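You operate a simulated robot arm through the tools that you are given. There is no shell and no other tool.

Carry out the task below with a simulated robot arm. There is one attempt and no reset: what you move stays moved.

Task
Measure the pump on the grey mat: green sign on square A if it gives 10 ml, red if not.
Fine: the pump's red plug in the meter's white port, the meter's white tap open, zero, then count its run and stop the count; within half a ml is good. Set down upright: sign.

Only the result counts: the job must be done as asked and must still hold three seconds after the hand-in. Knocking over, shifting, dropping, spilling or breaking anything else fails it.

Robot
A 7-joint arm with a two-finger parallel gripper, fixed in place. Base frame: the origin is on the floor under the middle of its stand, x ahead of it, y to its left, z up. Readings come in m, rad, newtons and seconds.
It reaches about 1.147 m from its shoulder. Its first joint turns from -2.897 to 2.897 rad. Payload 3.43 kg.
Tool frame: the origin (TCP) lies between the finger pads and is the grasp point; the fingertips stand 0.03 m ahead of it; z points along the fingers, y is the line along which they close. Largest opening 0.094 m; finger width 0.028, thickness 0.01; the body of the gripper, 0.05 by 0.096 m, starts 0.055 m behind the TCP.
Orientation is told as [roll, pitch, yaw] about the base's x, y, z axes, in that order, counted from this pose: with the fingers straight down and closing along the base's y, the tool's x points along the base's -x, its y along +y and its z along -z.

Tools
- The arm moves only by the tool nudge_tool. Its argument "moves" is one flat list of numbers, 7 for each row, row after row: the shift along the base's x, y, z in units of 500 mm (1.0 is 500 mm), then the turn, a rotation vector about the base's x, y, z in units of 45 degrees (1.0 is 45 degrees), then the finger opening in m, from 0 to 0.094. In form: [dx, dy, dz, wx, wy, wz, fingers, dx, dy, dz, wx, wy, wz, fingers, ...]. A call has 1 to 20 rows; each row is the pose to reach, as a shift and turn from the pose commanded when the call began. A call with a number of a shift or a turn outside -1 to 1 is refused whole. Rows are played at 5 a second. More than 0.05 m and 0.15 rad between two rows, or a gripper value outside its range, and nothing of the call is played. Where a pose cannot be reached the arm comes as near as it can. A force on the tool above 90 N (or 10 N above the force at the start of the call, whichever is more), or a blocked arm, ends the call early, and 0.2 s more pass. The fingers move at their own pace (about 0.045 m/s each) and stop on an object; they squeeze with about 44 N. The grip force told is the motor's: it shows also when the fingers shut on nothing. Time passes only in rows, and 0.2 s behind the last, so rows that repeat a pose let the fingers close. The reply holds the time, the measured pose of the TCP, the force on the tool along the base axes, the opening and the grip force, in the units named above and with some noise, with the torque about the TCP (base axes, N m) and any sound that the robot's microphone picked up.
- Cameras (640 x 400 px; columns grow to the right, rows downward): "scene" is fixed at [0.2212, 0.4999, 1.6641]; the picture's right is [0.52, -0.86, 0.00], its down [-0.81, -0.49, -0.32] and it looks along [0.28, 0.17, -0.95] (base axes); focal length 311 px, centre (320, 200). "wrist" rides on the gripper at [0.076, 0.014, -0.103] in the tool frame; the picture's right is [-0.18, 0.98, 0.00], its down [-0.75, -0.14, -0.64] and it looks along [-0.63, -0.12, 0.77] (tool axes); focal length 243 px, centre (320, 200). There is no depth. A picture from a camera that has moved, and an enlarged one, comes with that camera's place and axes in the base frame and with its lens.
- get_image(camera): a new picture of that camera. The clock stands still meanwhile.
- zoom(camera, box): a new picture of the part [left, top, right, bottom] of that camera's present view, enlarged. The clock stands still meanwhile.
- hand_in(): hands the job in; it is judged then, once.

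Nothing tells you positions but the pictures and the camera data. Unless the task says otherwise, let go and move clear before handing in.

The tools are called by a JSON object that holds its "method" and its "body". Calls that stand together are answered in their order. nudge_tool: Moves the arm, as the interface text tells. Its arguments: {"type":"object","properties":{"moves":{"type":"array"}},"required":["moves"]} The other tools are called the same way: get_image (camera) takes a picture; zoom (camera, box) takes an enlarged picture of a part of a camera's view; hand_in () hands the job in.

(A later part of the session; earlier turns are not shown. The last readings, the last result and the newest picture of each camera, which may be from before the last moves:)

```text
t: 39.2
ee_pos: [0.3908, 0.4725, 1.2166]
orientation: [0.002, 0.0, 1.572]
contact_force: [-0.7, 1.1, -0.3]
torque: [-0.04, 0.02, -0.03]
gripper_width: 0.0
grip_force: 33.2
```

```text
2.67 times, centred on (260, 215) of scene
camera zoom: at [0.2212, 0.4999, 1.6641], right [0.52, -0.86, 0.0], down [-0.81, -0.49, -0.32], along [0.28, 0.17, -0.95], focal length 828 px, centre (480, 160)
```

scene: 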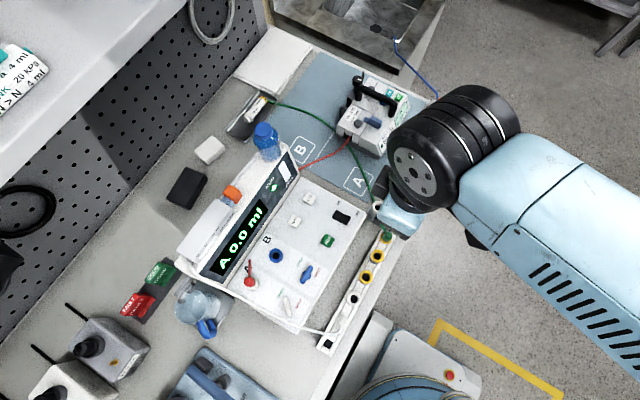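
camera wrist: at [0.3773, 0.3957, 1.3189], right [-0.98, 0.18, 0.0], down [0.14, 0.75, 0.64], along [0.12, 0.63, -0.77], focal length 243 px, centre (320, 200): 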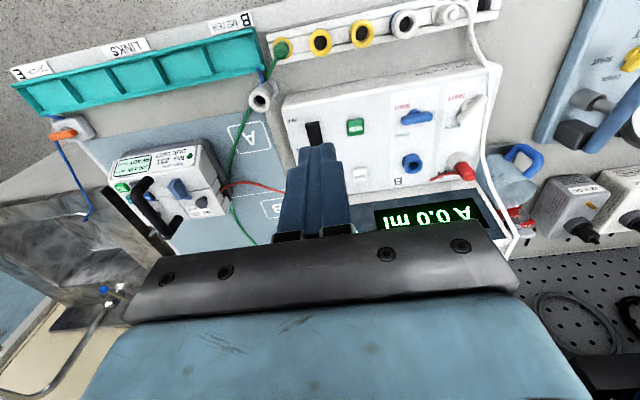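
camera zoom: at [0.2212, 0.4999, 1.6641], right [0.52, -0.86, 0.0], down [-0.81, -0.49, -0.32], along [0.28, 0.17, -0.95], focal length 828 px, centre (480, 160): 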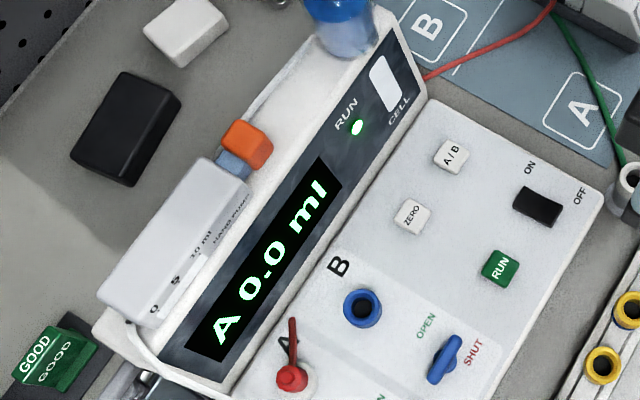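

The RUN lamp is lit and the count is armed at 0.0. I'll now go over the pump's START/STOP button at about (0.794, 0.595).

{"method": "nudge_tool", "body": {"moves": [0.08, 0.02, 0, 0, 0, 0, 0, 0.16, 0.04, 0, 0, 0, 0, 0, 0.24, 0.06, 0, 0, 0, 0, 0, 0.32, 0.08, 0, 0, 0, 0, 0, 0.4, 0.11, 0, 0, 0, 0, 0, 0.48, 0.14, 0, 0, 0, 0, 0, 0.56, 0.17, 0, 0, 0, 0, 0, 0.64, 0.19, -0.02, 0, 0, 0, 0, 0.72, 0.21, -0.06, 0, 0, 0, 0, 0.8, 0.234, -0.12, 0, 0, 0, 0, 0.806, 0.234, -0.16, 0, 0, 0, 0]}}

{"method": "get_image", "body": {"camera": "wrist"}}

{"method": "zoom", "body": {"camera": "wrist", "box": [240, 50, 400, 210]}}

{"method": "get_image", "body": {"camera": "scene"}}

```text
refused: row 10 steps farther than a row can; nothing moved
```

```text
taken
camera wrist: at [0.3773, 0.3957, 1.3189], right [-0.98, 0.18, 0.0], down [0.14, 0.75, 0.64], along [0.12, 0.63, -0.77], focal length 243 px, centre (320, 200)
```

wrist: 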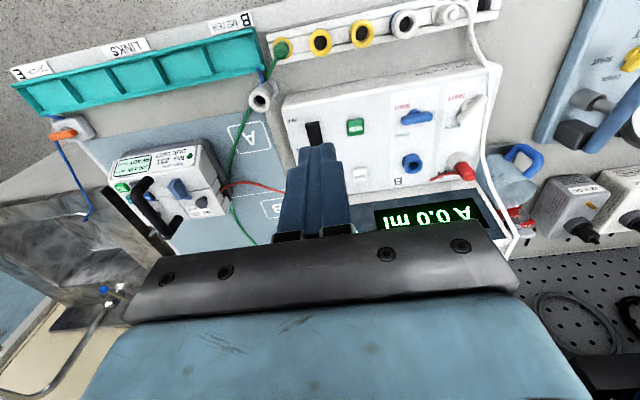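

```text
2.50 times, centred on (320, 130) of wrist
camera zoom: at [0.3773, 0.3957, 1.3189], right [-0.98, 0.18, 0.0], down [0.14, 0.75, 0.64], along [0.12, 0.63, -0.77], focal length 606 px, centre (320, 375)
```

zoom: 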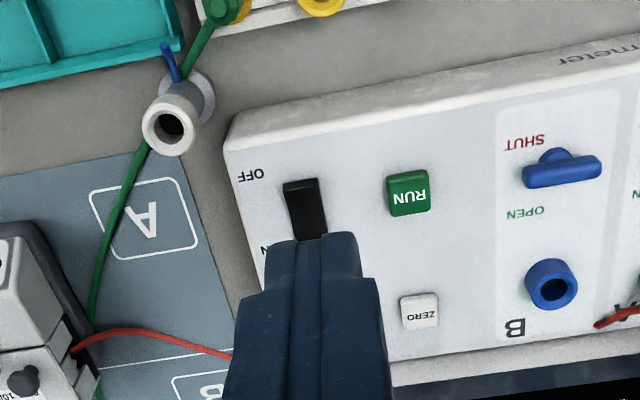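

```text
taken
```

scene: 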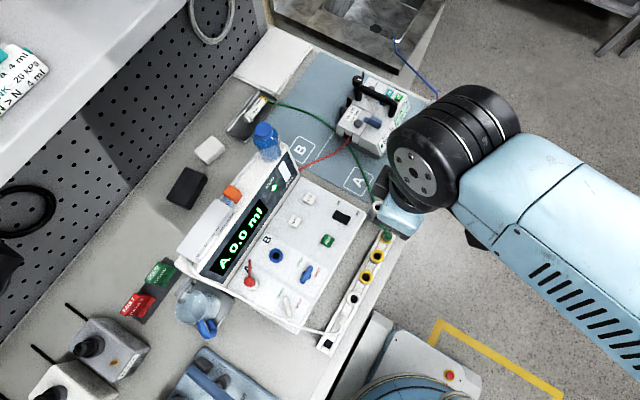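

One step was too long and the call was refused. I'll take another look at the pump from here and then move in smaller steps.

{"method": "zoom", "body": {"camera": "wrist", "box": [95, 130, 235, 270]}}

{"method": "nudge_tool", "body": {"moves": [0.08, 0.02, 0, 0, 0, 0, 0, 0.16, 0.04, 0, 0, 0, 0, 0, 0.24, 0.06, 0, 0, 0, 0, 0, 0.32, 0.08, 0, 0, 0, 0, 0, 0.4, 0.11, 0, 0, 0, 0, 0, 0.48, 0.14, 0, 0, 0, 0, 0, 0.56, 0.17, 0, 0, 0, 0, 0, 0.64, 0.19, -0.02, 0, 0, 0, 0, 0.72, 0.21, -0.04, 0, 0, 0, 0, 0.79, 0.234, -0.08, 0, 0, 0, 0, 0.806, 0.234, -0.14, 0, 0, 0, 0]}}

{"method": "get_image", "body": {"camera": "wrist"}}

{"method": "zoom", "body": {"camera": "wrist", "box": [240, 50, 400, 210]}}

{"method": "get_image", "body": {"camera": "scene"}}

```text
2.86 times, centred on (165, 200) of wrist
camera zoom: at [0.3773, 0.3957, 1.3189], right [-0.98, 0.18, 0.0], down [0.14, 0.75, 0.64], along [0.12, 0.63, -0.77], focal length 693 px, centre (763, 200)
```

zoom: 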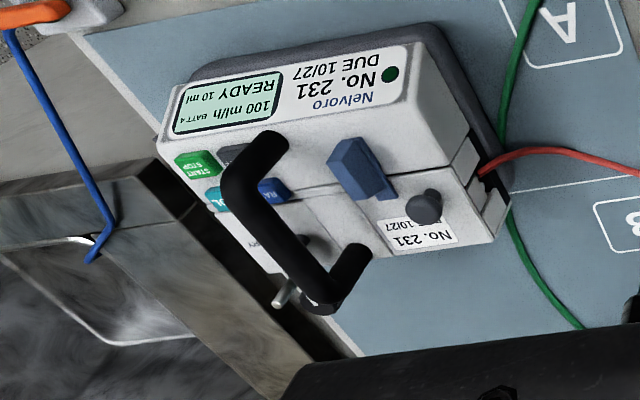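

```text
t: 41.6
ee_pos: [0.7922, 0.5904, 1.1463]
orientation: [-0.001, 0.001, 1.575]
contact_force: [-0.2, 0.1, 0.8]
torque: [0.03, -0.03, 0.0]
gripper_width: 0.0
grip_force: 32.9
```

```text
taken
camera wrist: at [0.7805, 0.5144, 1.2486], right [-0.98, 0.18, 0.0], down [0.14, 0.75, 0.64], along [0.12, 0.63, -0.77], focal length 243 px, centre (320, 200)
```

wrist: 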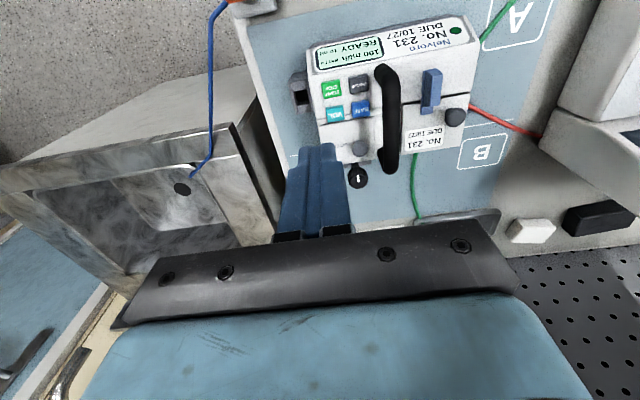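

```text
2.50 times, centred on (320, 130) of wrist
camera zoom: at [0.7805, 0.5144, 1.2486], right [-0.98, 0.18, 0.0], down [0.14, 0.75, 0.64], along [0.12, 0.63, -0.77], focal length 606 px, centre (320, 375)
```

zoom: 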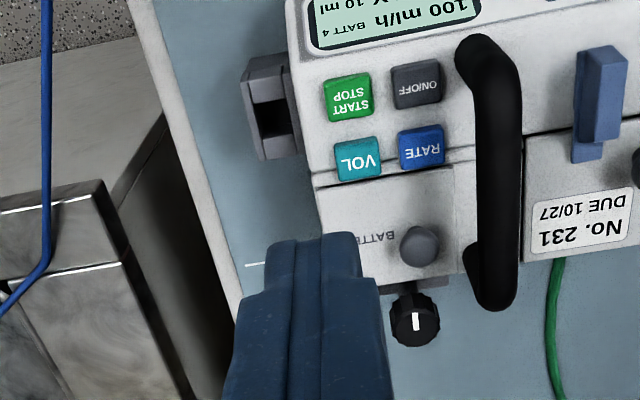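

```text
taken
```

scene: 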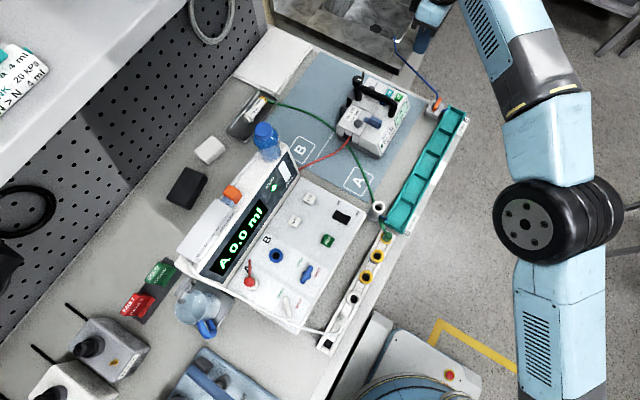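

The button group is START/STOP, ON/OFF, VOL and RATE. START's top is at about (0.780, 0.5925, 0.968), so I'll shift −12 mm in x and go down to about 20 mm above it for a check.

{"method": "nudge_tool", "body": {"moves": [-0.024, -0.003, -0.05, 0, 0, 0, 0, -0.024, -0.003, -0.13, 0, 0, 0, 0, -0.024, -0.003, -0.21, 0, 0, 0, 0, -0.024, -0.003, -0.25, 0, 0, 0, 0, -0.024, -0.003, -0.25, 0, 0, 0, 0]}}

{"method": "get_image", "body": {"camera": "wrist"}}

{"method": "zoom", "body": {"camera": "wrist", "box": [260, 70, 380, 210]}}

```text
t: 42.8
ee_pos: [0.781, 0.5864, 1.0188]
orientation: [0.0, 0.0, 1.573]
contact_force: [0.2, -0.4, 0.5]
torque: [0.02, -0.01, 0.0]
gripper_width: 0.0001
grip_force: 33.1
```

```text
taken
camera wrist: at [0.7683, 0.5097, 1.1224], right [-0.98, 0.18, 0.0], down [0.14, 0.75, 0.64], along [0.12, 0.63, -0.77], focal length 243 px, centre (320, 200)
```

wrist: 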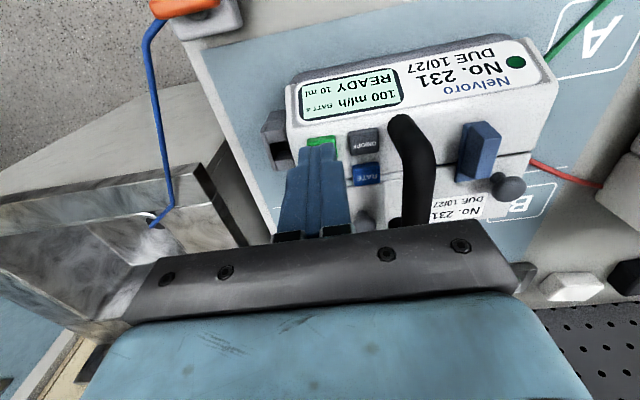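

```text
2.86 times, centred on (320, 140) of wrist
camera zoom: at [0.7683, 0.5097, 1.1224], right [-0.98, 0.18, 0.0], down [0.14, 0.75, 0.64], along [0.12, 0.63, -0.77], focal length 693 px, centre (320, 371)
```

zoom: 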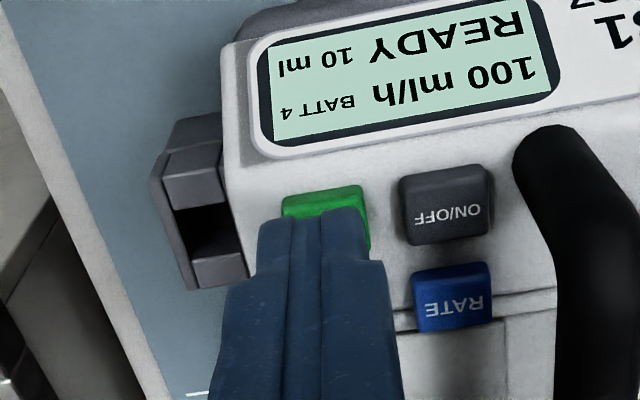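

Everything lines up and VOL, RATE and ON/OFF are clear. I'll press START in small steps.

{"method": "nudge_tool", "body": {"moves": [-0.002, 0, -0.02, 0, 0, 0, 0, -0.002, 0, -0.032, 0, 0, 0, 0, -0.002, 0, -0.038, 0, 0, 0, 0]}}

{"method": "zoom", "body": {"camera": "wrist", "box": [260, 70, 380, 210]}}

```text
t: 43.6
ee_pos: [0.7811, 0.5858, 1.0009]
orientation: [0.0, 0.0, 1.571]
contact_force: [-0.1, -0.9, 0.1]
torque: [-0.03, -0.03, 0.01]
gripper_width: 0.0
grip_force: 32.5
```

```text
2.86 times, centred on (320, 140) of wrist
camera zoom: at [0.7679, 0.5102, 1.1038], right [-0.98, 0.18, 0.0], down [0.14, 0.75, 0.64], along [0.12, 0.63, -0.77], focal length 693 px, centre (320, 371)
```

zoom: 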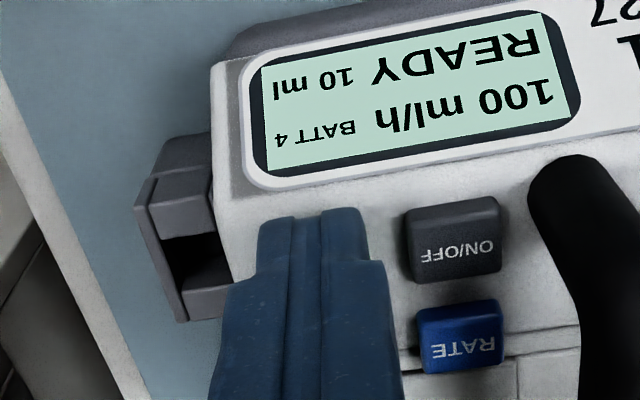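

{"method": "nudge_tool", "body": {"moves": [0, 0, -0.006, 0, 0, 0, 0, 0, 0, -0.012, 0, 0, 0, 0]}}

{"method": "zoom", "body": {"camera": "wrist", "box": [260, 70, 380, 210]}}

```text
t: 44.2
ee_pos: [0.7808, 0.5861, 0.9955]
orientation: [0.0, 0.001, 1.572]
contact_force: [0.1, -0.6, 0.8]
torque: [0.02, -0.01, 0.02]
gripper_width: 0.0001
grip_force: 32.7
```

```text
2.86 times, centred on (320, 140) of wrist
camera zoom: at [0.7681, 0.5106, 1.0979], right [-0.98, 0.18, 0.0], down [0.14, 0.75, 0.64], along [0.12, 0.63, -0.77], focal length 693 px, centre (320, 371)
```

zoom: 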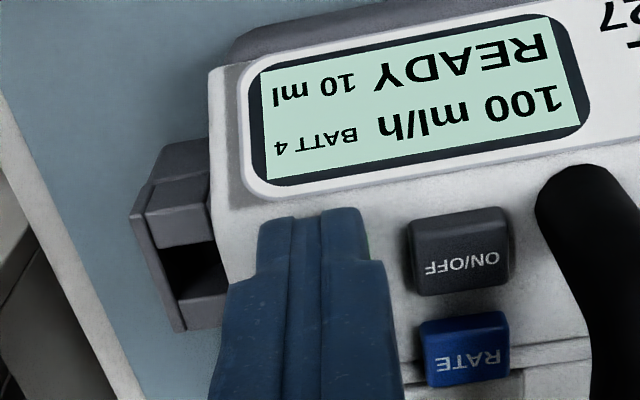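

{"method": "nudge_tool", "body": {"moves": [0, 0, -0.006, 0, 0, 0, 0, 0, 0, -0.012, 0, 0, 0, 0]}}

{"method": "zoom", "body": {"camera": "wrist", "box": [260, 70, 380, 210]}}

```text
t: 44.8
ee_pos: [0.78, 0.586, 0.9901]
orientation: [-0.001, -0.003, 1.572]
contact_force: [2.1, 3.7, 8.7]
torque: [0.17, -0.05, -0.03]
gripper_width: 0.0
grip_force: 33.1
heard: click
```

```text
2.86 times, centred on (320, 140) of wrist
camera zoom: at [0.7676, 0.5102, 1.0926], right [-0.98, 0.18, 0.0], down [0.14, 0.75, 0.64], along [0.12, 0.63, -0.77], focal length 693 px, centre (320, 371)
```

zoom: 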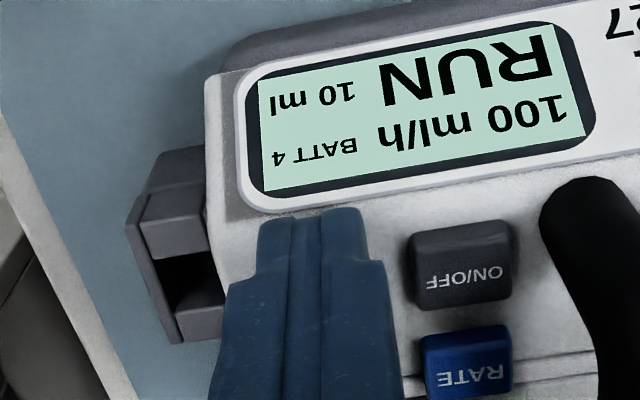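

The pump is in RUN. I'll lift off straight up and watch the meter.

{"method": "nudge_tool", "body": {"moves": [0, 0, 0.04, 0, 0, 0, 0, 0, 0, 0.12, 0, 0, 0, 0, 0, 0, 0.2, 0, 0, 0, 0, 0, 0, 0.3, 0, 0, 0, 0, 0, 0, 0.4, 0, 0, 0, 0]}}

{"method": "get_image", "body": {"camera": "scene"}}

{"method": "zoom", "body": {"camera": "scene", "box": [330, 70, 430, 170]}}

{"method": "zoom", "body": {"camera": "scene", "box": [200, 140, 320, 290]}}

```text
t: 46.0
ee_pos: [0.7829, 0.5834, 1.1905]
orientation: [0.002, 0.001, 1.574]
contact_force: [-0.4, 0.1, 0.2]
torque: [0.0, 0.02, 0.04]
gripper_width: 0.0
grip_force: 32.9
```

```text
taken
```

scene: 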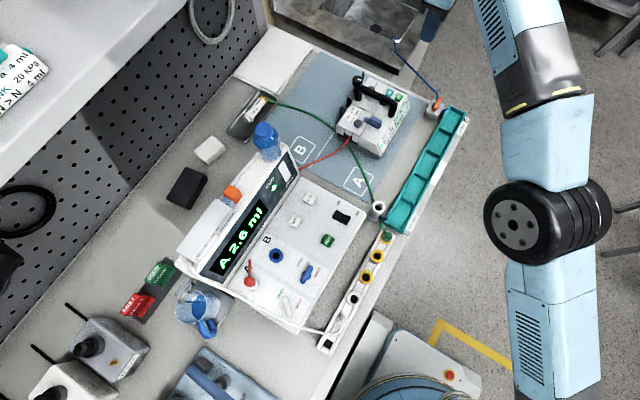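

```text
4.00 times, centred on (380, 120) of scene
camera zoom: at [0.2212, 0.4999, 1.6641], right [0.52, -0.86, 0.0], down [-0.81, -0.49, -0.32], along [0.28, 0.17, -0.95], focal length 1242 px, centre (80, 520)
```

zoom: 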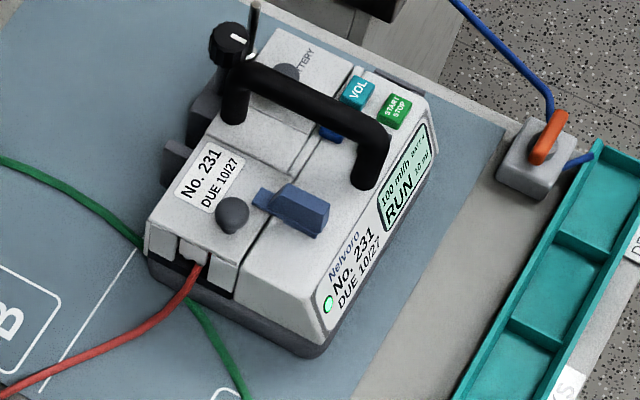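

```text
2.67 times, centred on (260, 215) of scene
camera zoom: at [0.2212, 0.4999, 1.6641], right [0.52, -0.86, 0.0], down [-0.81, -0.49, -0.32], along [0.28, 0.17, -0.95], focal length 828 px, centre (480, 160)
```

zoom: 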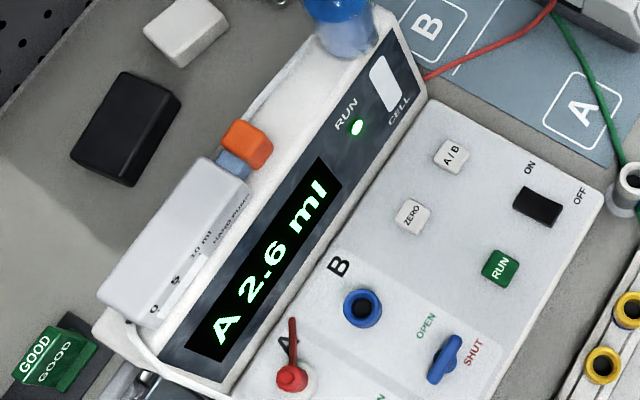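

The meter is counting and reads 2.6 ml. I'll head back toward RUN while the pump finishes.

{"method": "nudge_tool", "body": {"moves": [-0.08, -0.02, 0, 0, 0, 0, 0, -0.16, -0.04, 0, 0, 0, 0, 0, -0.24, -0.06, 0, 0, 0, 0, 0, -0.32, -0.07, 0, 0, 0, 0, 0, -0.4, -0.07, 0, 0, 0, 0, 0, -0.48, -0.07, 0, 0, 0, 0, 0, -0.56, -0.06, 0, 0, 0, 0, 0, -0.64, -0.05, 0, 0, 0, 0, 0]}}

{"method": "get_image", "body": {"camera": "scene"}}

{"method": "zoom", "body": {"camera": "scene", "box": [330, 70, 430, 170]}}

```text
t: 47.8
ee_pos: [0.461, 0.5607, 1.1911]
orientation: [0.002, -0.001, 1.572]
contact_force: [0.7, -0.3, -0.4]
torque: [0.02, -0.01, 0.01]
gripper_width: 0.0001
grip_force: 33.0
```

```text
taken
```

scene: 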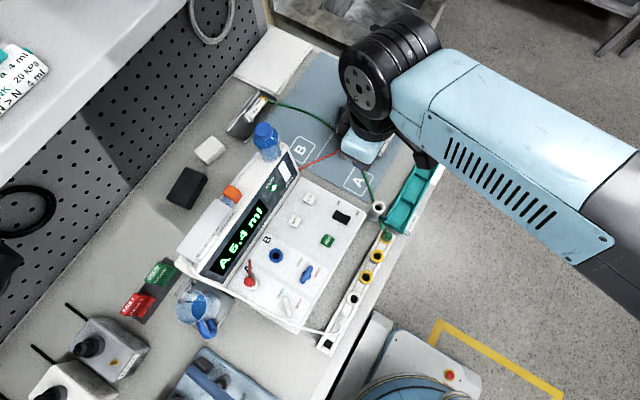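

```text
4.00 times, centred on (380, 120) of scene
camera zoom: at [0.2212, 0.4999, 1.6641], right [0.52, -0.86, 0.0], down [-0.81, -0.49, -0.32], along [0.28, 0.17, -0.95], focal length 1242 px, centre (80, 520)
```

zoom: 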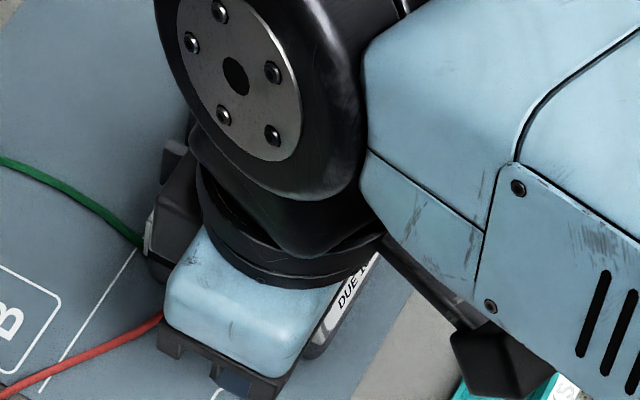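

{"method": "nudge_tool", "body": {"moves": [-0.07, 0, 0, 0, 0, 0, 0, -0.14, 0, -0.02, 0, 0, 0, 0, -0.216, 0.002, -0.07, 0, 0, 0, 0, -0.22, 0.002, -0.15, 0, 0, 0, 0, -0.22, 0.002, -0.24, 0, 0, 0, 0]}}

{"method": "zoom", "body": {"camera": "scene", "box": [200, 140, 320, 290]}}

{"method": "get_image", "body": {"camera": "wrist"}}

{"method": "zoom", "body": {"camera": "scene", "box": [330, 70, 430, 170]}}

```text
t: 49.0
ee_pos: [0.3492, 0.5636, 1.0711]
orientation: [0.001, 0.0, 1.573]
contact_force: [-0.5, 0.1, -0.1]
torque: [0.03, 0.0, -0.01]
gripper_width: 0.0
grip_force: 33.0
```

```text
2.67 times, centred on (260, 215) of scene
camera zoom: at [0.2212, 0.4999, 1.6641], right [0.52, -0.86, 0.0], down [-0.81, -0.49, -0.32], along [0.28, 0.17, -0.95], focal length 828 px, centre (480, 160)
```

zoom: 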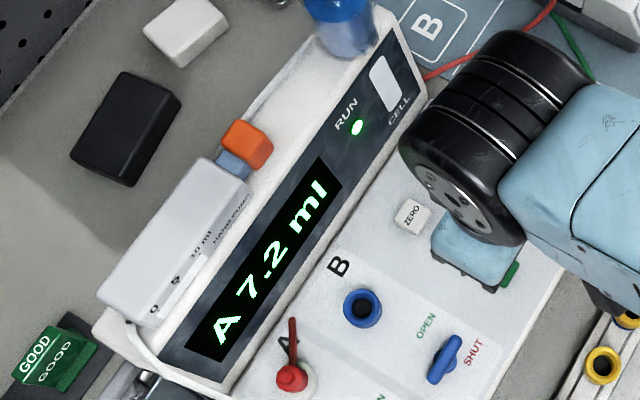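

```text
taken
camera wrist: at [0.3363, 0.4873, 1.1731], right [-0.98, 0.18, 0.0], down [0.14, 0.75, 0.64], along [0.12, 0.63, -0.77], focal length 243 px, centre (320, 200)
```

wrist: 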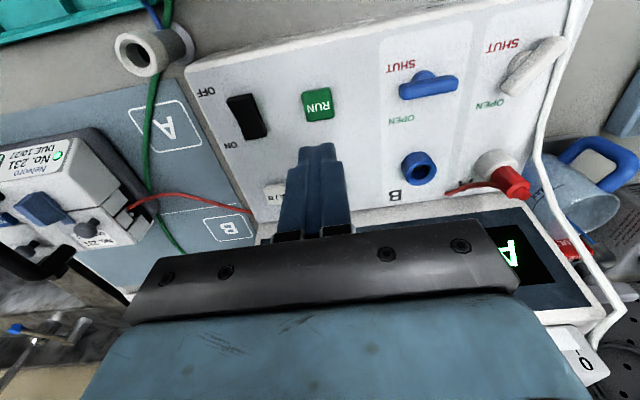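

```text
4.00 times, centred on (380, 120) of scene
camera zoom: at [0.2212, 0.4999, 1.6641], right [0.52, -0.86, 0.0], down [-0.81, -0.49, -0.32], along [0.28, 0.17, -0.95], focal length 1242 px, centre (80, 520)
```

zoom: 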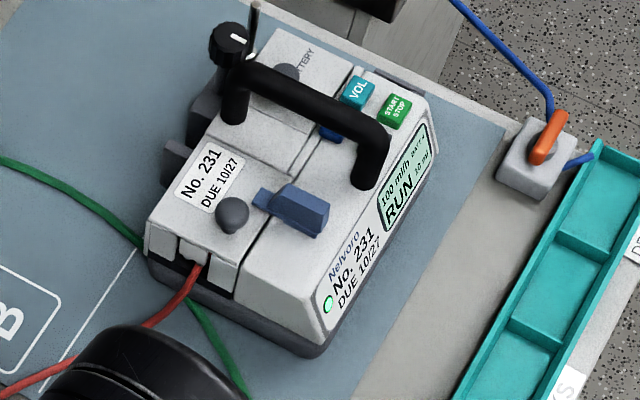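

It reads 7.2 ml and the pump is still running. I'll hold here above RUN and wait.

{"method": "nudge_tool", "body": {"moves": [0, 0, 0, 0, 0, 0, 0, 0, 0, 0, 0, 0, 0, 0, 0, 0, 0, 0, 0, 0, 0, 0, 0, 0, 0, 0, 0, 0]}}

{"method": "zoom", "body": {"camera": "scene", "box": [200, 140, 320, 290]}}

{"method": "zoom", "body": {"camera": "scene", "box": [330, 70, 430, 170]}}

```text
t: 50.0
ee_pos: [0.3502, 0.5624, 1.0722]
orientation: [0.001, -0.001, 1.573]
contact_force: [0.2, -0.3, 0.4]
torque: [0.02, 0.0, 0.03]
gripper_width: 0.0
grip_force: 33.5
```

```text
2.67 times, centred on (260, 215) of scene
camera zoom: at [0.2212, 0.4999, 1.6641], right [0.52, -0.86, 0.0], down [-0.81, -0.49, -0.32], along [0.28, 0.17, -0.95], focal length 828 px, centre (480, 160)
```

zoom: 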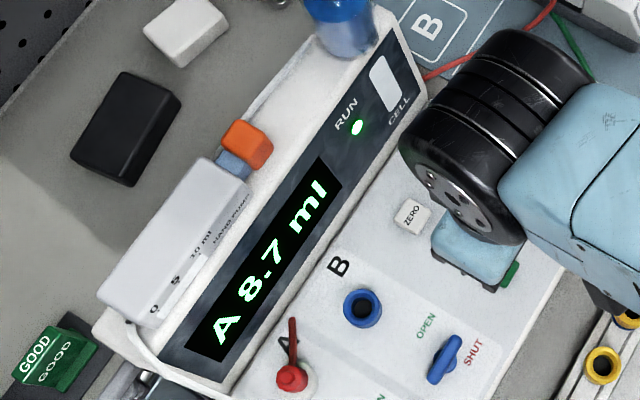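

```text
4.00 times, centred on (380, 120) of scene
camera zoom: at [0.2212, 0.4999, 1.6641], right [0.52, -0.86, 0.0], down [-0.81, -0.49, -0.32], along [0.28, 0.17, -0.95], focal length 1242 px, centre (80, 520)
```

zoom: 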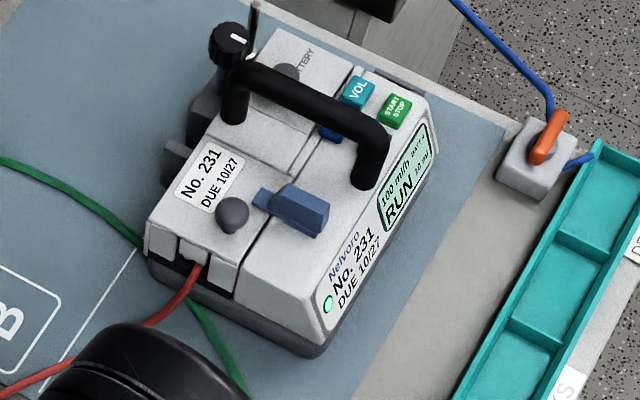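

{"method": "nudge_tool", "body": {"moves": [0, 0, 0, 0, 0, 0, 0, 0, 0, 0, 0, 0, 0, 0, 0, 0, 0, 0, 0, 0, 0]}}

{"method": "zoom", "body": {"camera": "scene", "box": [200, 140, 320, 290]}}

{"method": "zoom", "body": {"camera": "scene", "box": [330, 70, 430, 170]}}

```text
t: 50.8
ee_pos: [0.3491, 0.5638, 1.0705]
orientation: [0.0, -0.001, 1.574]
contact_force: [-0.5, 0.0, 0.5]
torque: [0.0, -0.01, -0.02]
gripper_width: 0.0003
grip_force: 32.7
```

```text
2.67 times, centred on (260, 215) of scene
camera zoom: at [0.2212, 0.4999, 1.6641], right [0.52, -0.86, 0.0], down [-0.81, -0.49, -0.32], along [0.28, 0.17, -0.95], focal length 828 px, centre (480, 160)
```

zoom: 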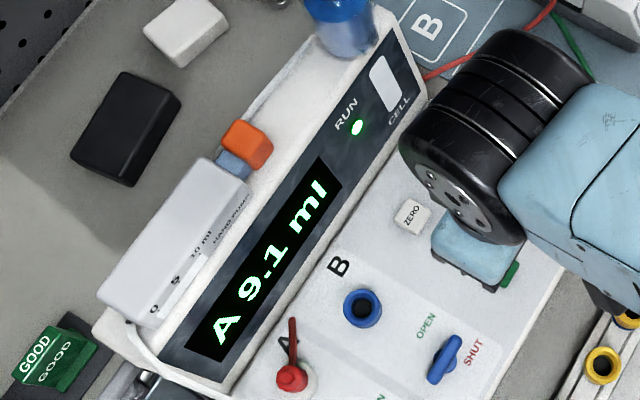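

```text
4.00 times, centred on (380, 120) of scene
camera zoom: at [0.2212, 0.4999, 1.6641], right [0.52, -0.86, 0.0], down [-0.81, -0.49, -0.32], along [0.28, 0.17, -0.95], focal length 1242 px, centre (80, 520)
```

zoom: 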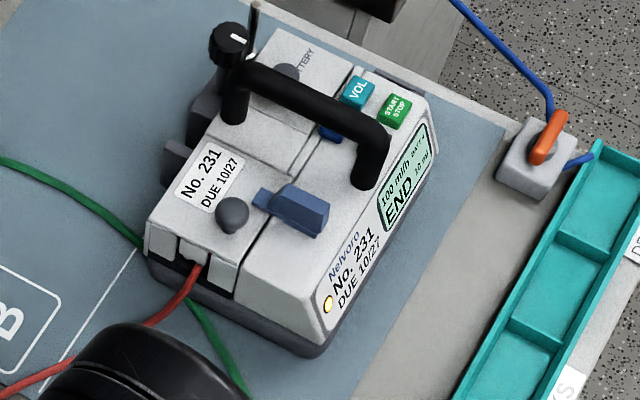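

The pump shows END and the meter reads 9.1 ml. I'll press RUN now to stop the count.

{"method": "nudge_tool", "body": {"moves": [0, 0, -0.08, 0, 0, 0, 0, 0, 0, -0.15, 0, 0, 0, 0, 0, 0, -0.162, 0, 0, 0, 0, 0, 0, -0.168, 0, 0, 0, 0]}}

{"method": "zoom", "body": {"camera": "scene", "box": [200, 140, 320, 290]}}

```text
t: 51.8
ee_pos: [0.3486, 0.5608, 0.9863]
orientation: [0.0, 0.0, 1.572]
contact_force: [-1.9, -1.7, 8.0]
torque: [-0.1, 0.07, -0.03]
gripper_width: 0.0001
grip_force: 32.4
heard: click
```

```text
2.67 times, centred on (260, 215) of scene
camera zoom: at [0.2212, 0.4999, 1.6641], right [0.52, -0.86, 0.0], down [-0.81, -0.49, -0.32], along [0.28, 0.17, -0.95], focal length 828 px, centre (480, 160)
```

zoom: 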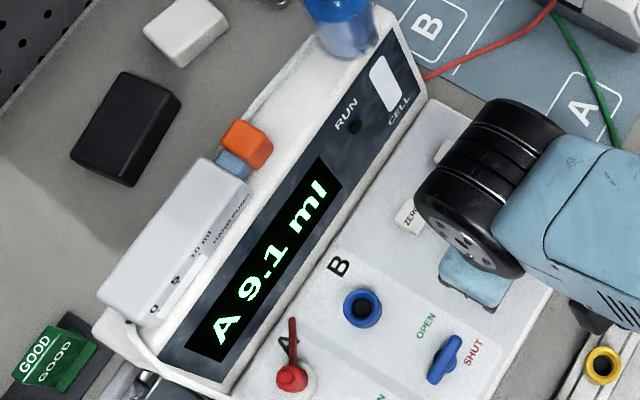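

The count is stopped with the lamp off at 9.1 ml. I'll back away and look for any leak or loose fit before trusting that figure.

{"method": "nudge_tool", "body": {"moves": [0, 0, 0.05, 0, 0, 0, 0, 0, -0.02, 0.14, 0, 0, 0, 0, 0, -0.08, 0.2, 0, 0, 0, 0, 0.05, -0.14, 0.26, 0, 0, 0, 0, 0.1, -0.2, 0.32, 0, 0, 0, 0, 0.15, -0.24, 0.36, 0, 0, 0, 0]}}

{"method": "get_image", "body": {"camera": "scene"}}

{"method": "zoom", "body": {"camera": "scene", "box": [225, 250, 325, 330]}}

{"method": "zoom", "body": {"camera": "scene", "box": [160, 260, 240, 350]}}

{"method": "zoom", "body": {"camera": "scene", "box": [325, 70, 425, 170]}}

{"method": "get_image", "body": {"camera": "wrist"}}

```text
t: 53.2
ee_pos: [0.4252, 0.4442, 1.1654]
orientation: [0.0, 0.0, 1.574]
contact_force: [0.1, -0.5, 0.4]
torque: [-0.07, -0.01, -0.02]
gripper_width: 0.0
grip_force: 32.9
```

```text
taken
```

scene: 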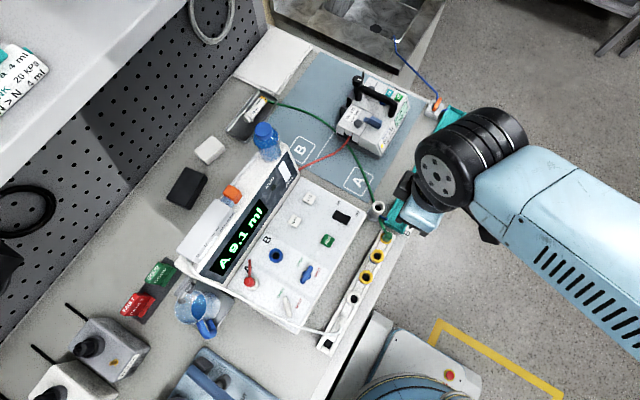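

```text
5.00 times, centred on (275, 290) of scene
camera zoom: at [0.2212, 0.4999, 1.6641], right [0.52, -0.86, 0.0], down [-0.81, -0.49, -0.32], along [0.28, 0.17, -0.95], focal length 1553 px, centre (545, -250)
```

zoom: 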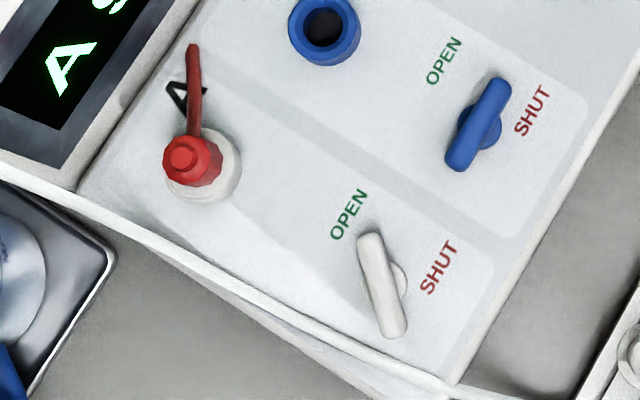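

```text
4.44 times, centred on (200, 305) of scene
camera zoom: at [0.2212, 0.4999, 1.6641], right [0.52, -0.86, 0.0], down [-0.81, -0.49, -0.32], along [0.28, 0.17, -0.95], focal length 1380 px, centre (853, -267)
```

zoom: 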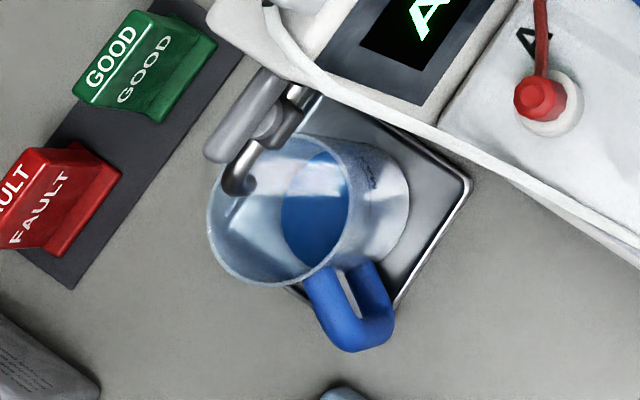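

```text
4.00 times, centred on (375, 120) of scene
camera zoom: at [0.2212, 0.4999, 1.6641], right [0.52, -0.86, 0.0], down [-0.81, -0.49, -0.32], along [0.28, 0.17, -0.95], focal length 1242 px, centre (100, 520)
```

zoom: 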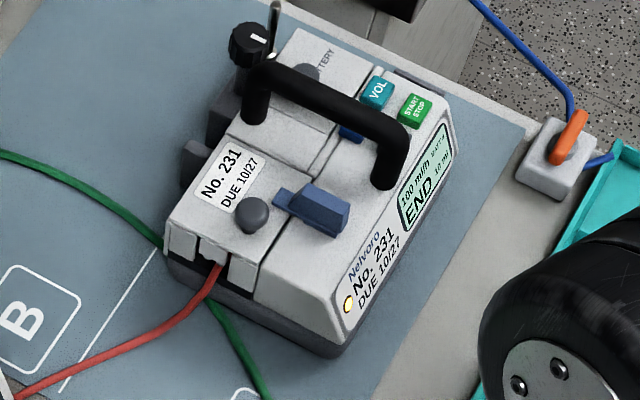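

```text
taken
camera wrist: at [0.4123, 0.3678, 1.2681], right [-0.98, 0.18, 0.0], down [0.14, 0.75, 0.64], along [0.12, 0.63, -0.77], focal length 243 px, centre (320, 200)
```

wrist: 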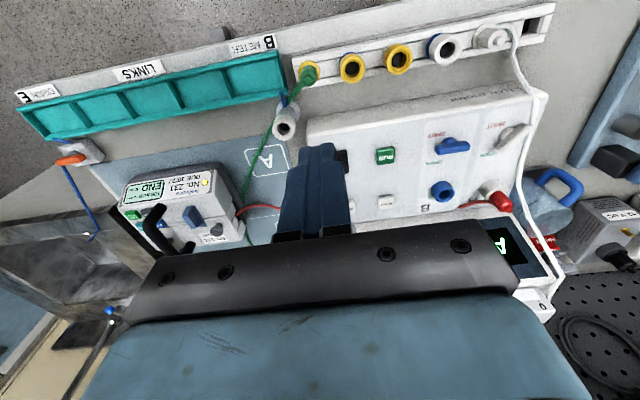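

I see no leak; the water went into the jug at a steady rate and the pump reads END at 9.1 ml. That's more than half a ml short of 10, so the red FAULT sign is the one. I'll move to get a view of the signs.

{"method": "nudge_tool", "body": {"moves": [-0.09, 0.02, 0.02, 0, 0, 0, 0.094, -0.18, 0.04, 0.04, 0, 0, 0, 0.094, -0.27, 0.06, 0.06, 0, 0, 0, 0.094, -0.36, 0.08, 0.07, 0, 0, 0, 0.094, -0.45, 0.112, 0.07, 0, 0, 0, 0.094, -0.51, 0.17, 0.07, 0, 0, 0, 0.094, -0.57, 0.23, 0.07, 0, 0, 0, 0.094, -0.63, 0.29, 0.07, 0, 0, 0, 0.094, -0.69, 0.35, 0.07, 0, 0, 0, 0.094, -0.73, 0.42, 0.07, 0, 0, 0, 0.094]}}

{"method": "get_image", "body": {"camera": "wrist"}}

{"method": "get_image", "body": {"camera": "scene"}}

```text
t: 55.4
ee_pos: [0.0612, 0.6531, 1.2019]
orientation: [-0.001, -0.001, 1.573]
contact_force: [-0.7, -1.2, 0.2]
torque: [0.04, 0.01, -0.02]
gripper_width: 0.0938
grip_force: 0.1
```

```text
taken
camera wrist: at [0.0481, 0.5766, 1.3044], right [-0.98, 0.18, 0.0], down [0.14, 0.75, 0.64], along [0.12, 0.63, -0.77], focal length 243 px, centre (320, 200)
```

wrist: 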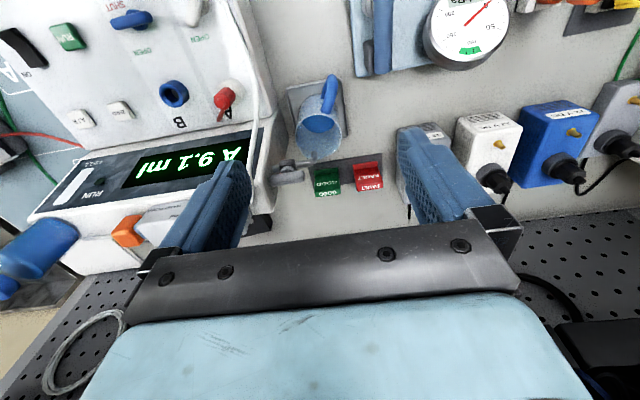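

```text
taken
```

scene: 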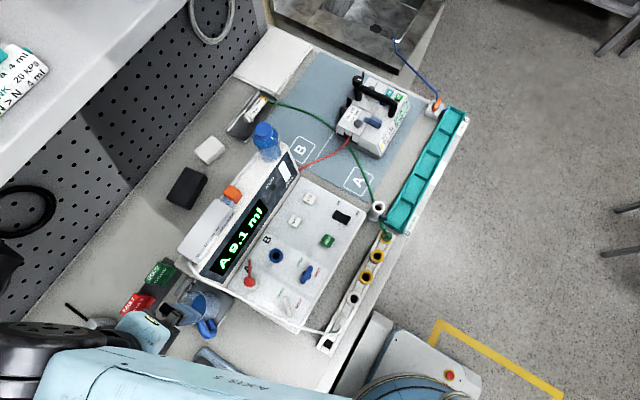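

{"method": "zoom", "body": {"camera": "wrist", "box": [280, 120, 420, 230]}}

{"method": "zoom", "body": {"camera": "wrist", "box": [260, 60, 460, 230]}}

{"method": "zoom", "body": {"camera": "scene", "box": [105, 250, 205, 330]}}

```text
3.64 times, centred on (350, 175) of wrist
camera zoom: at [0.0481, 0.5766, 1.3044], right [-0.98, 0.18, 0.0], down [0.14, 0.75, 0.64], along [0.12, 0.63, -0.77], focal length 882 px, centre (211, 291)
```

zoom: 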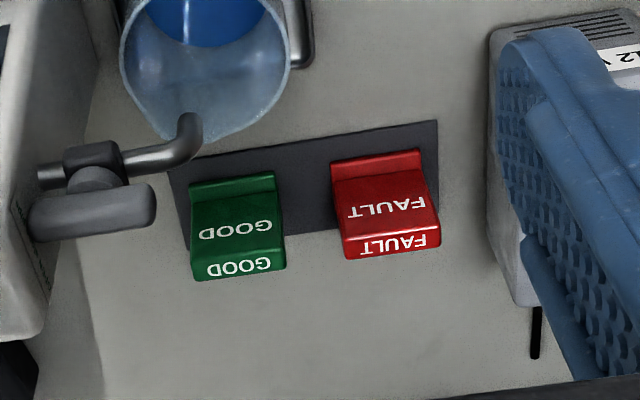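

```text
2.35 times, centred on (360, 145) of wrist
camera zoom: at [0.0481, 0.5766, 1.3044], right [-0.98, 0.18, 0.0], down [0.14, 0.75, 0.64], along [0.12, 0.63, -0.77], focal length 571 px, centre (226, 329)
```

zoom: 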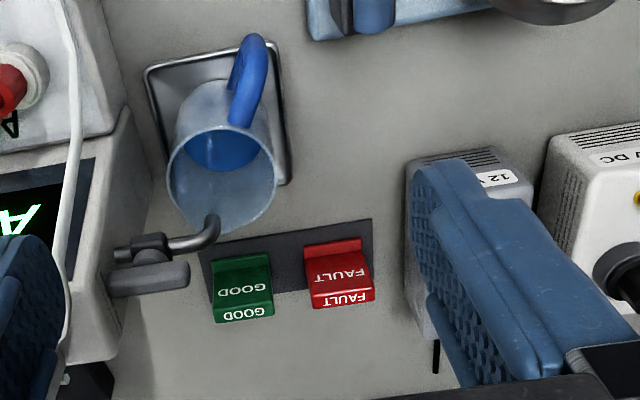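

```text
5.00 times, centred on (155, 290) of scene
camera zoom: at [0.2212, 0.4999, 1.6641], right [0.52, -0.86, 0.0], down [-0.81, -0.49, -0.32], along [0.28, 0.17, -0.95], focal length 1553 px, centre (1145, -250)
```

zoom: 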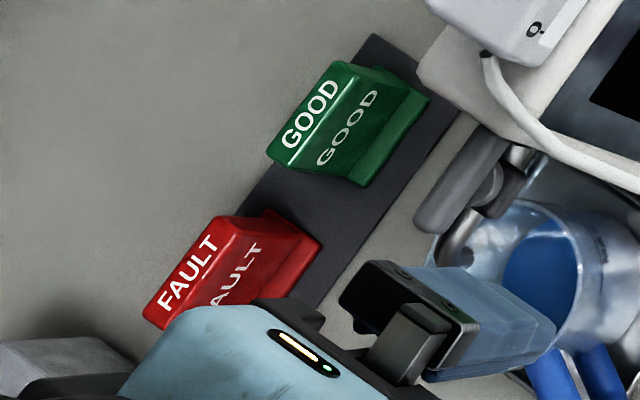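

The red sign's top is at about (0.006, 0.862, 0.943). It's about 49 mm long in x, so I can grip its end faces at yaw 90°. The green tube passes near square A, so I'll check the landing spot and the sign's surroundings first.

{"method": "zoom", "body": {"camera": "scene", "box": [335, 150, 395, 225]}}

{"method": "zoom", "body": {"camera": "scene", "box": [60, 280, 200, 370]}}

{"method": "zoom", "body": {"camera": "wrist", "box": [340, 100, 480, 230]}}

```text
5.33 times, centred on (365, 188) of scene
camera zoom: at [0.2212, 0.4999, 1.6641], right [0.52, -0.86, 0.0], down [-0.81, -0.49, -0.32], along [0.28, 0.17, -0.95], focal length 1657 px, centre (80, 267)
```

zoom: 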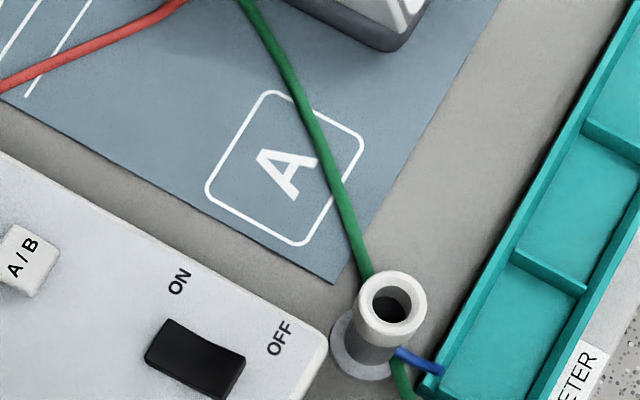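

```text
4.44 times, centred on (130, 325) of scene
camera zoom: at [0.2212, 0.4999, 1.6641], right [0.52, -0.86, 0.0], down [-0.81, -0.49, -0.32], along [0.28, 0.17, -0.95], focal length 1380 px, centre (1164, -356)
```

zoom: 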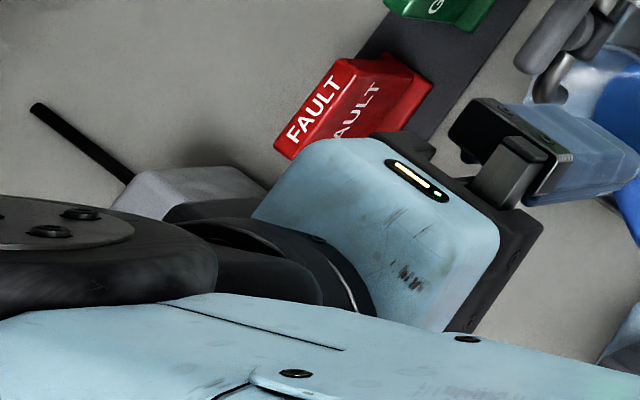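

```text
3.08 times, centred on (410, 165) of wrist
camera zoom: at [0.0481, 0.5766, 1.3044], right [-0.98, 0.18, 0.0], down [0.14, 0.75, 0.64], along [0.12, 0.63, -0.77], focal length 746 px, centre (43, 308)
```

zoom: 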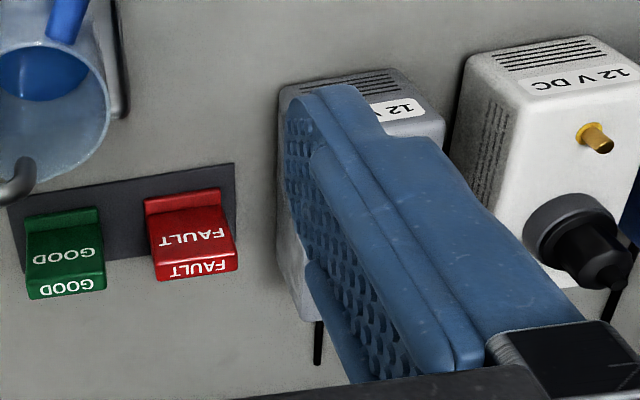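

The grey 12 V box stands close to the red sign's −x end. I'll shift the camera to see how tall it is before reaching in.

{"method": "nudge_tool", "body": {"moves": [-0.08, 0.03, 0, 0, 0, 0, 0.094, -0.16, 0.06, -0.02, 0, 0, 0, 0.094]}}

{"method": "get_image", "body": {"camera": "wrist"}}

{"method": "zoom", "body": {"camera": "wrist", "box": [240, 60, 400, 230]}}

```text
t: 56.0
ee_pos: [-0.0164, 0.6822, 1.1907]
orientation: [-0.001, 0.0, 1.571]
contact_force: [0.1, -0.1, 0.5]
torque: [0.05, 0.08, 0.0]
gripper_width: 0.094
grip_force: 0.1
```

```text
taken
camera wrist: at [-0.0296, 0.6058, 1.2935], right [-0.98, 0.18, 0.0], down [0.14, 0.75, 0.64], along [0.12, 0.63, -0.77], focal length 243 px, centre (320, 200)
```

wrist: 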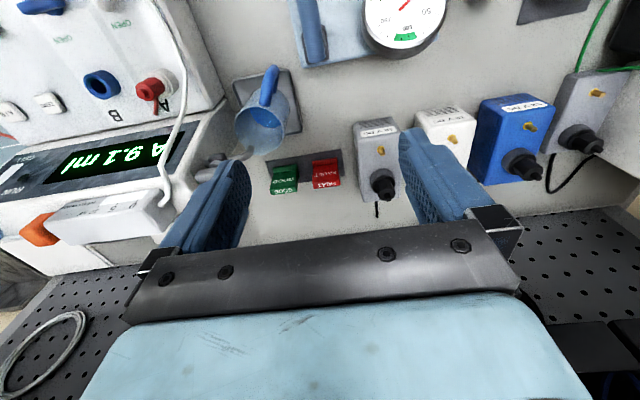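

```text
2.35 times, centred on (320, 145) of wrist
camera zoom: at [-0.0296, 0.6058, 1.2935], right [-0.98, 0.18, 0.0], down [0.14, 0.75, 0.64], along [0.12, 0.63, -0.77], focal length 571 px, centre (320, 329)
```

zoom: 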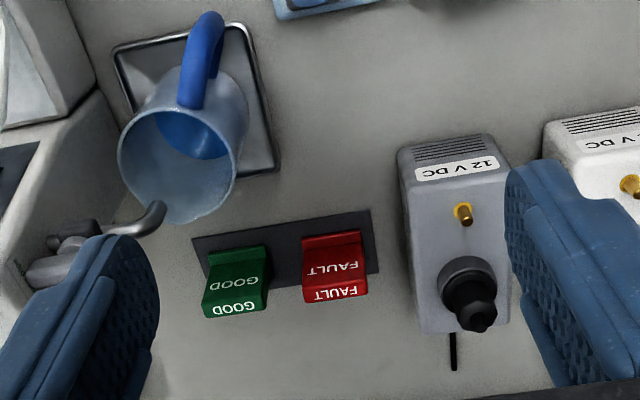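

The box top is at about z=0.95 and its face at x≈−0.053, so it's clear of the hand. Before reaching in under the wall shelf I need its height, so I'll tilt the camera up toward the wall from here.

{"method": "nudge_tool", "body": {"moves": [0, -0.04, 0, 0.178, 0, 0, 0.094, 0, -0.08, 0, 0.356, 0, 0, 0.094, 0, -0.12, 0, 0.534, 0, 0, 0.094, 0, -0.16, 0, 0.712, 0, 0, 0.094, 0, -0.2, 0, 0.89, 0, 0, 0.094]}}

{"method": "get_image", "body": {"camera": "wrist"}}

{"method": "get_image", "body": {"camera": "scene"}}

```text
t: 57.2
ee_pos: [-0.0046, 0.5885, 1.1872]
orientation: [0.002, -0.693, 1.548]
contact_force: [-0.7, 0.5, -1.0]
torque: [0.0, -0.01, -0.03]
gripper_width: 0.0941
grip_force: 0.1
```

```text
taken
camera wrist: at [-0.0214, 0.4661, 1.2162], right [-0.98, 0.16, 0.12], down [0.15, 0.17, 0.97], along [0.14, 0.97, -0.19], focal length 243 px, centre (320, 200)
```

wrist: 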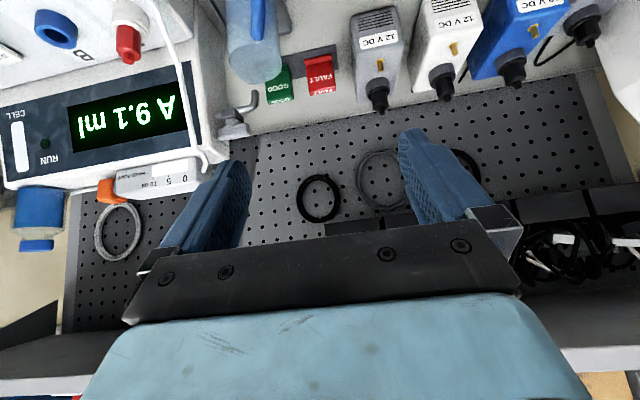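

```text
taken
```

scene: 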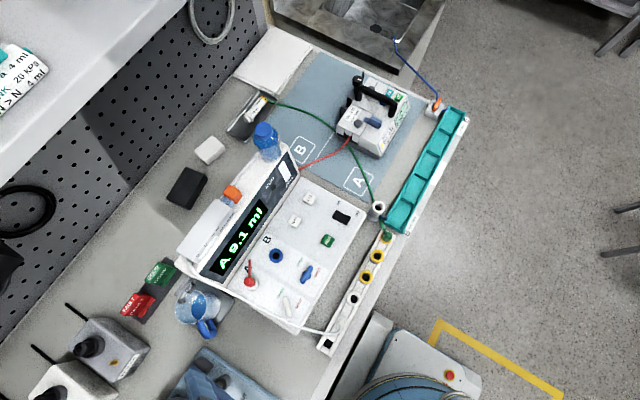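

The shelf's front edge comes out at about y≈0.84, z≈1.37, and the jug rim at z≈0.97. So I'll approach at TCP z≈1.04, which is over the jug and well under the shelf. First I'll straighten the tool.

{"method": "nudge_tool", "body": {"moves": [0.007, 0.04, -0.03, -0.148, 0, 0, 0.094, 0.015, 0.08, -0.06, -0.297, 0, 0, 0.094, 0.022, 0.12, -0.09, -0.445, 0, 0, 0.094, 0.03, 0.16, -0.12, -0.593, 0, 0, 0.094, 0.037, 0.2, -0.15, -0.742, 0, 0, 0.094, 0.044, 0.236, -0.18, -0.89, 0, 0, 0.094, 0.044, 0.236, -0.18, -0.89, 0, 0, 0.06]}}

{"method": "get_image", "body": {"camera": "wrist"}}

{"method": "get_image", "body": {"camera": "scene"}}

```text
t: 58.8
ee_pos: [0.0006, 0.7007, 1.1013]
orientation: [0.0, 0.0, 1.574]
contact_force: [0.0, -0.4, -0.4]
torque: [0.01, 0.01, -0.02]
gripper_width: 0.0599
grip_force: 0.1
```

```text
taken
camera wrist: at [-0.0123, 0.6252, 1.2035], right [-0.98, 0.18, 0.0], down [0.14, 0.75, 0.64], along [0.12, 0.63, -0.77], focal length 243 px, centre (320, 200)
```

wrist: 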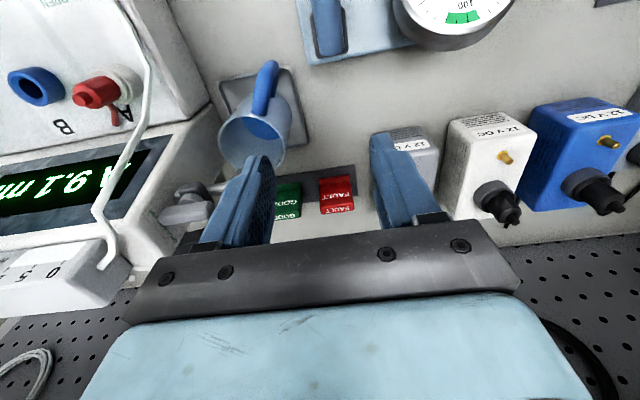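

```text
taken
```

scene: 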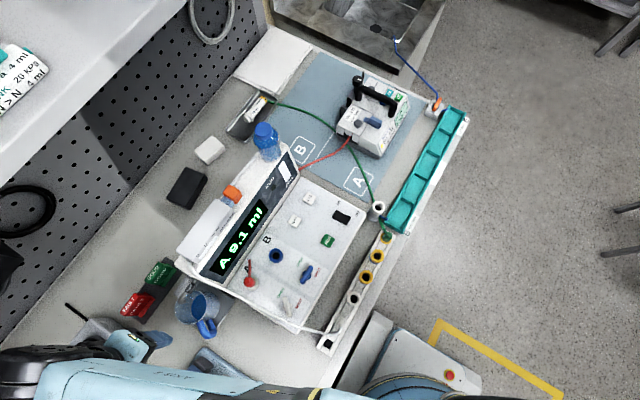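

{"method": "zoom", "body": {"camera": "wrist", "box": [270, 150, 390, 230]}}

```text
5.00 times, centred on (330, 190) of wrist
camera zoom: at [-0.0123, 0.6252, 1.2035], right [-0.98, 0.18, 0.0], down [0.14, 0.75, 0.64], along [0.12, 0.63, -0.77], focal length 1213 px, centre (270, 250)
```

zoom: 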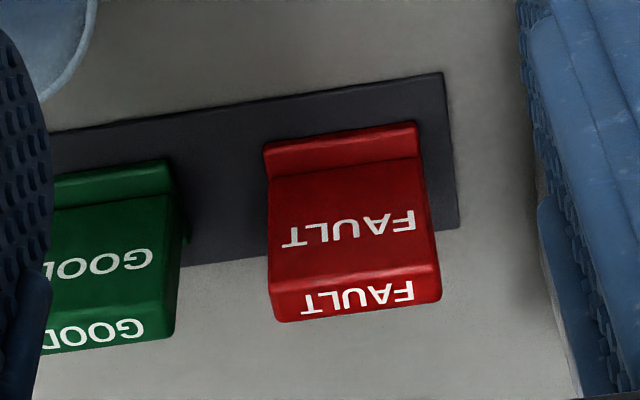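

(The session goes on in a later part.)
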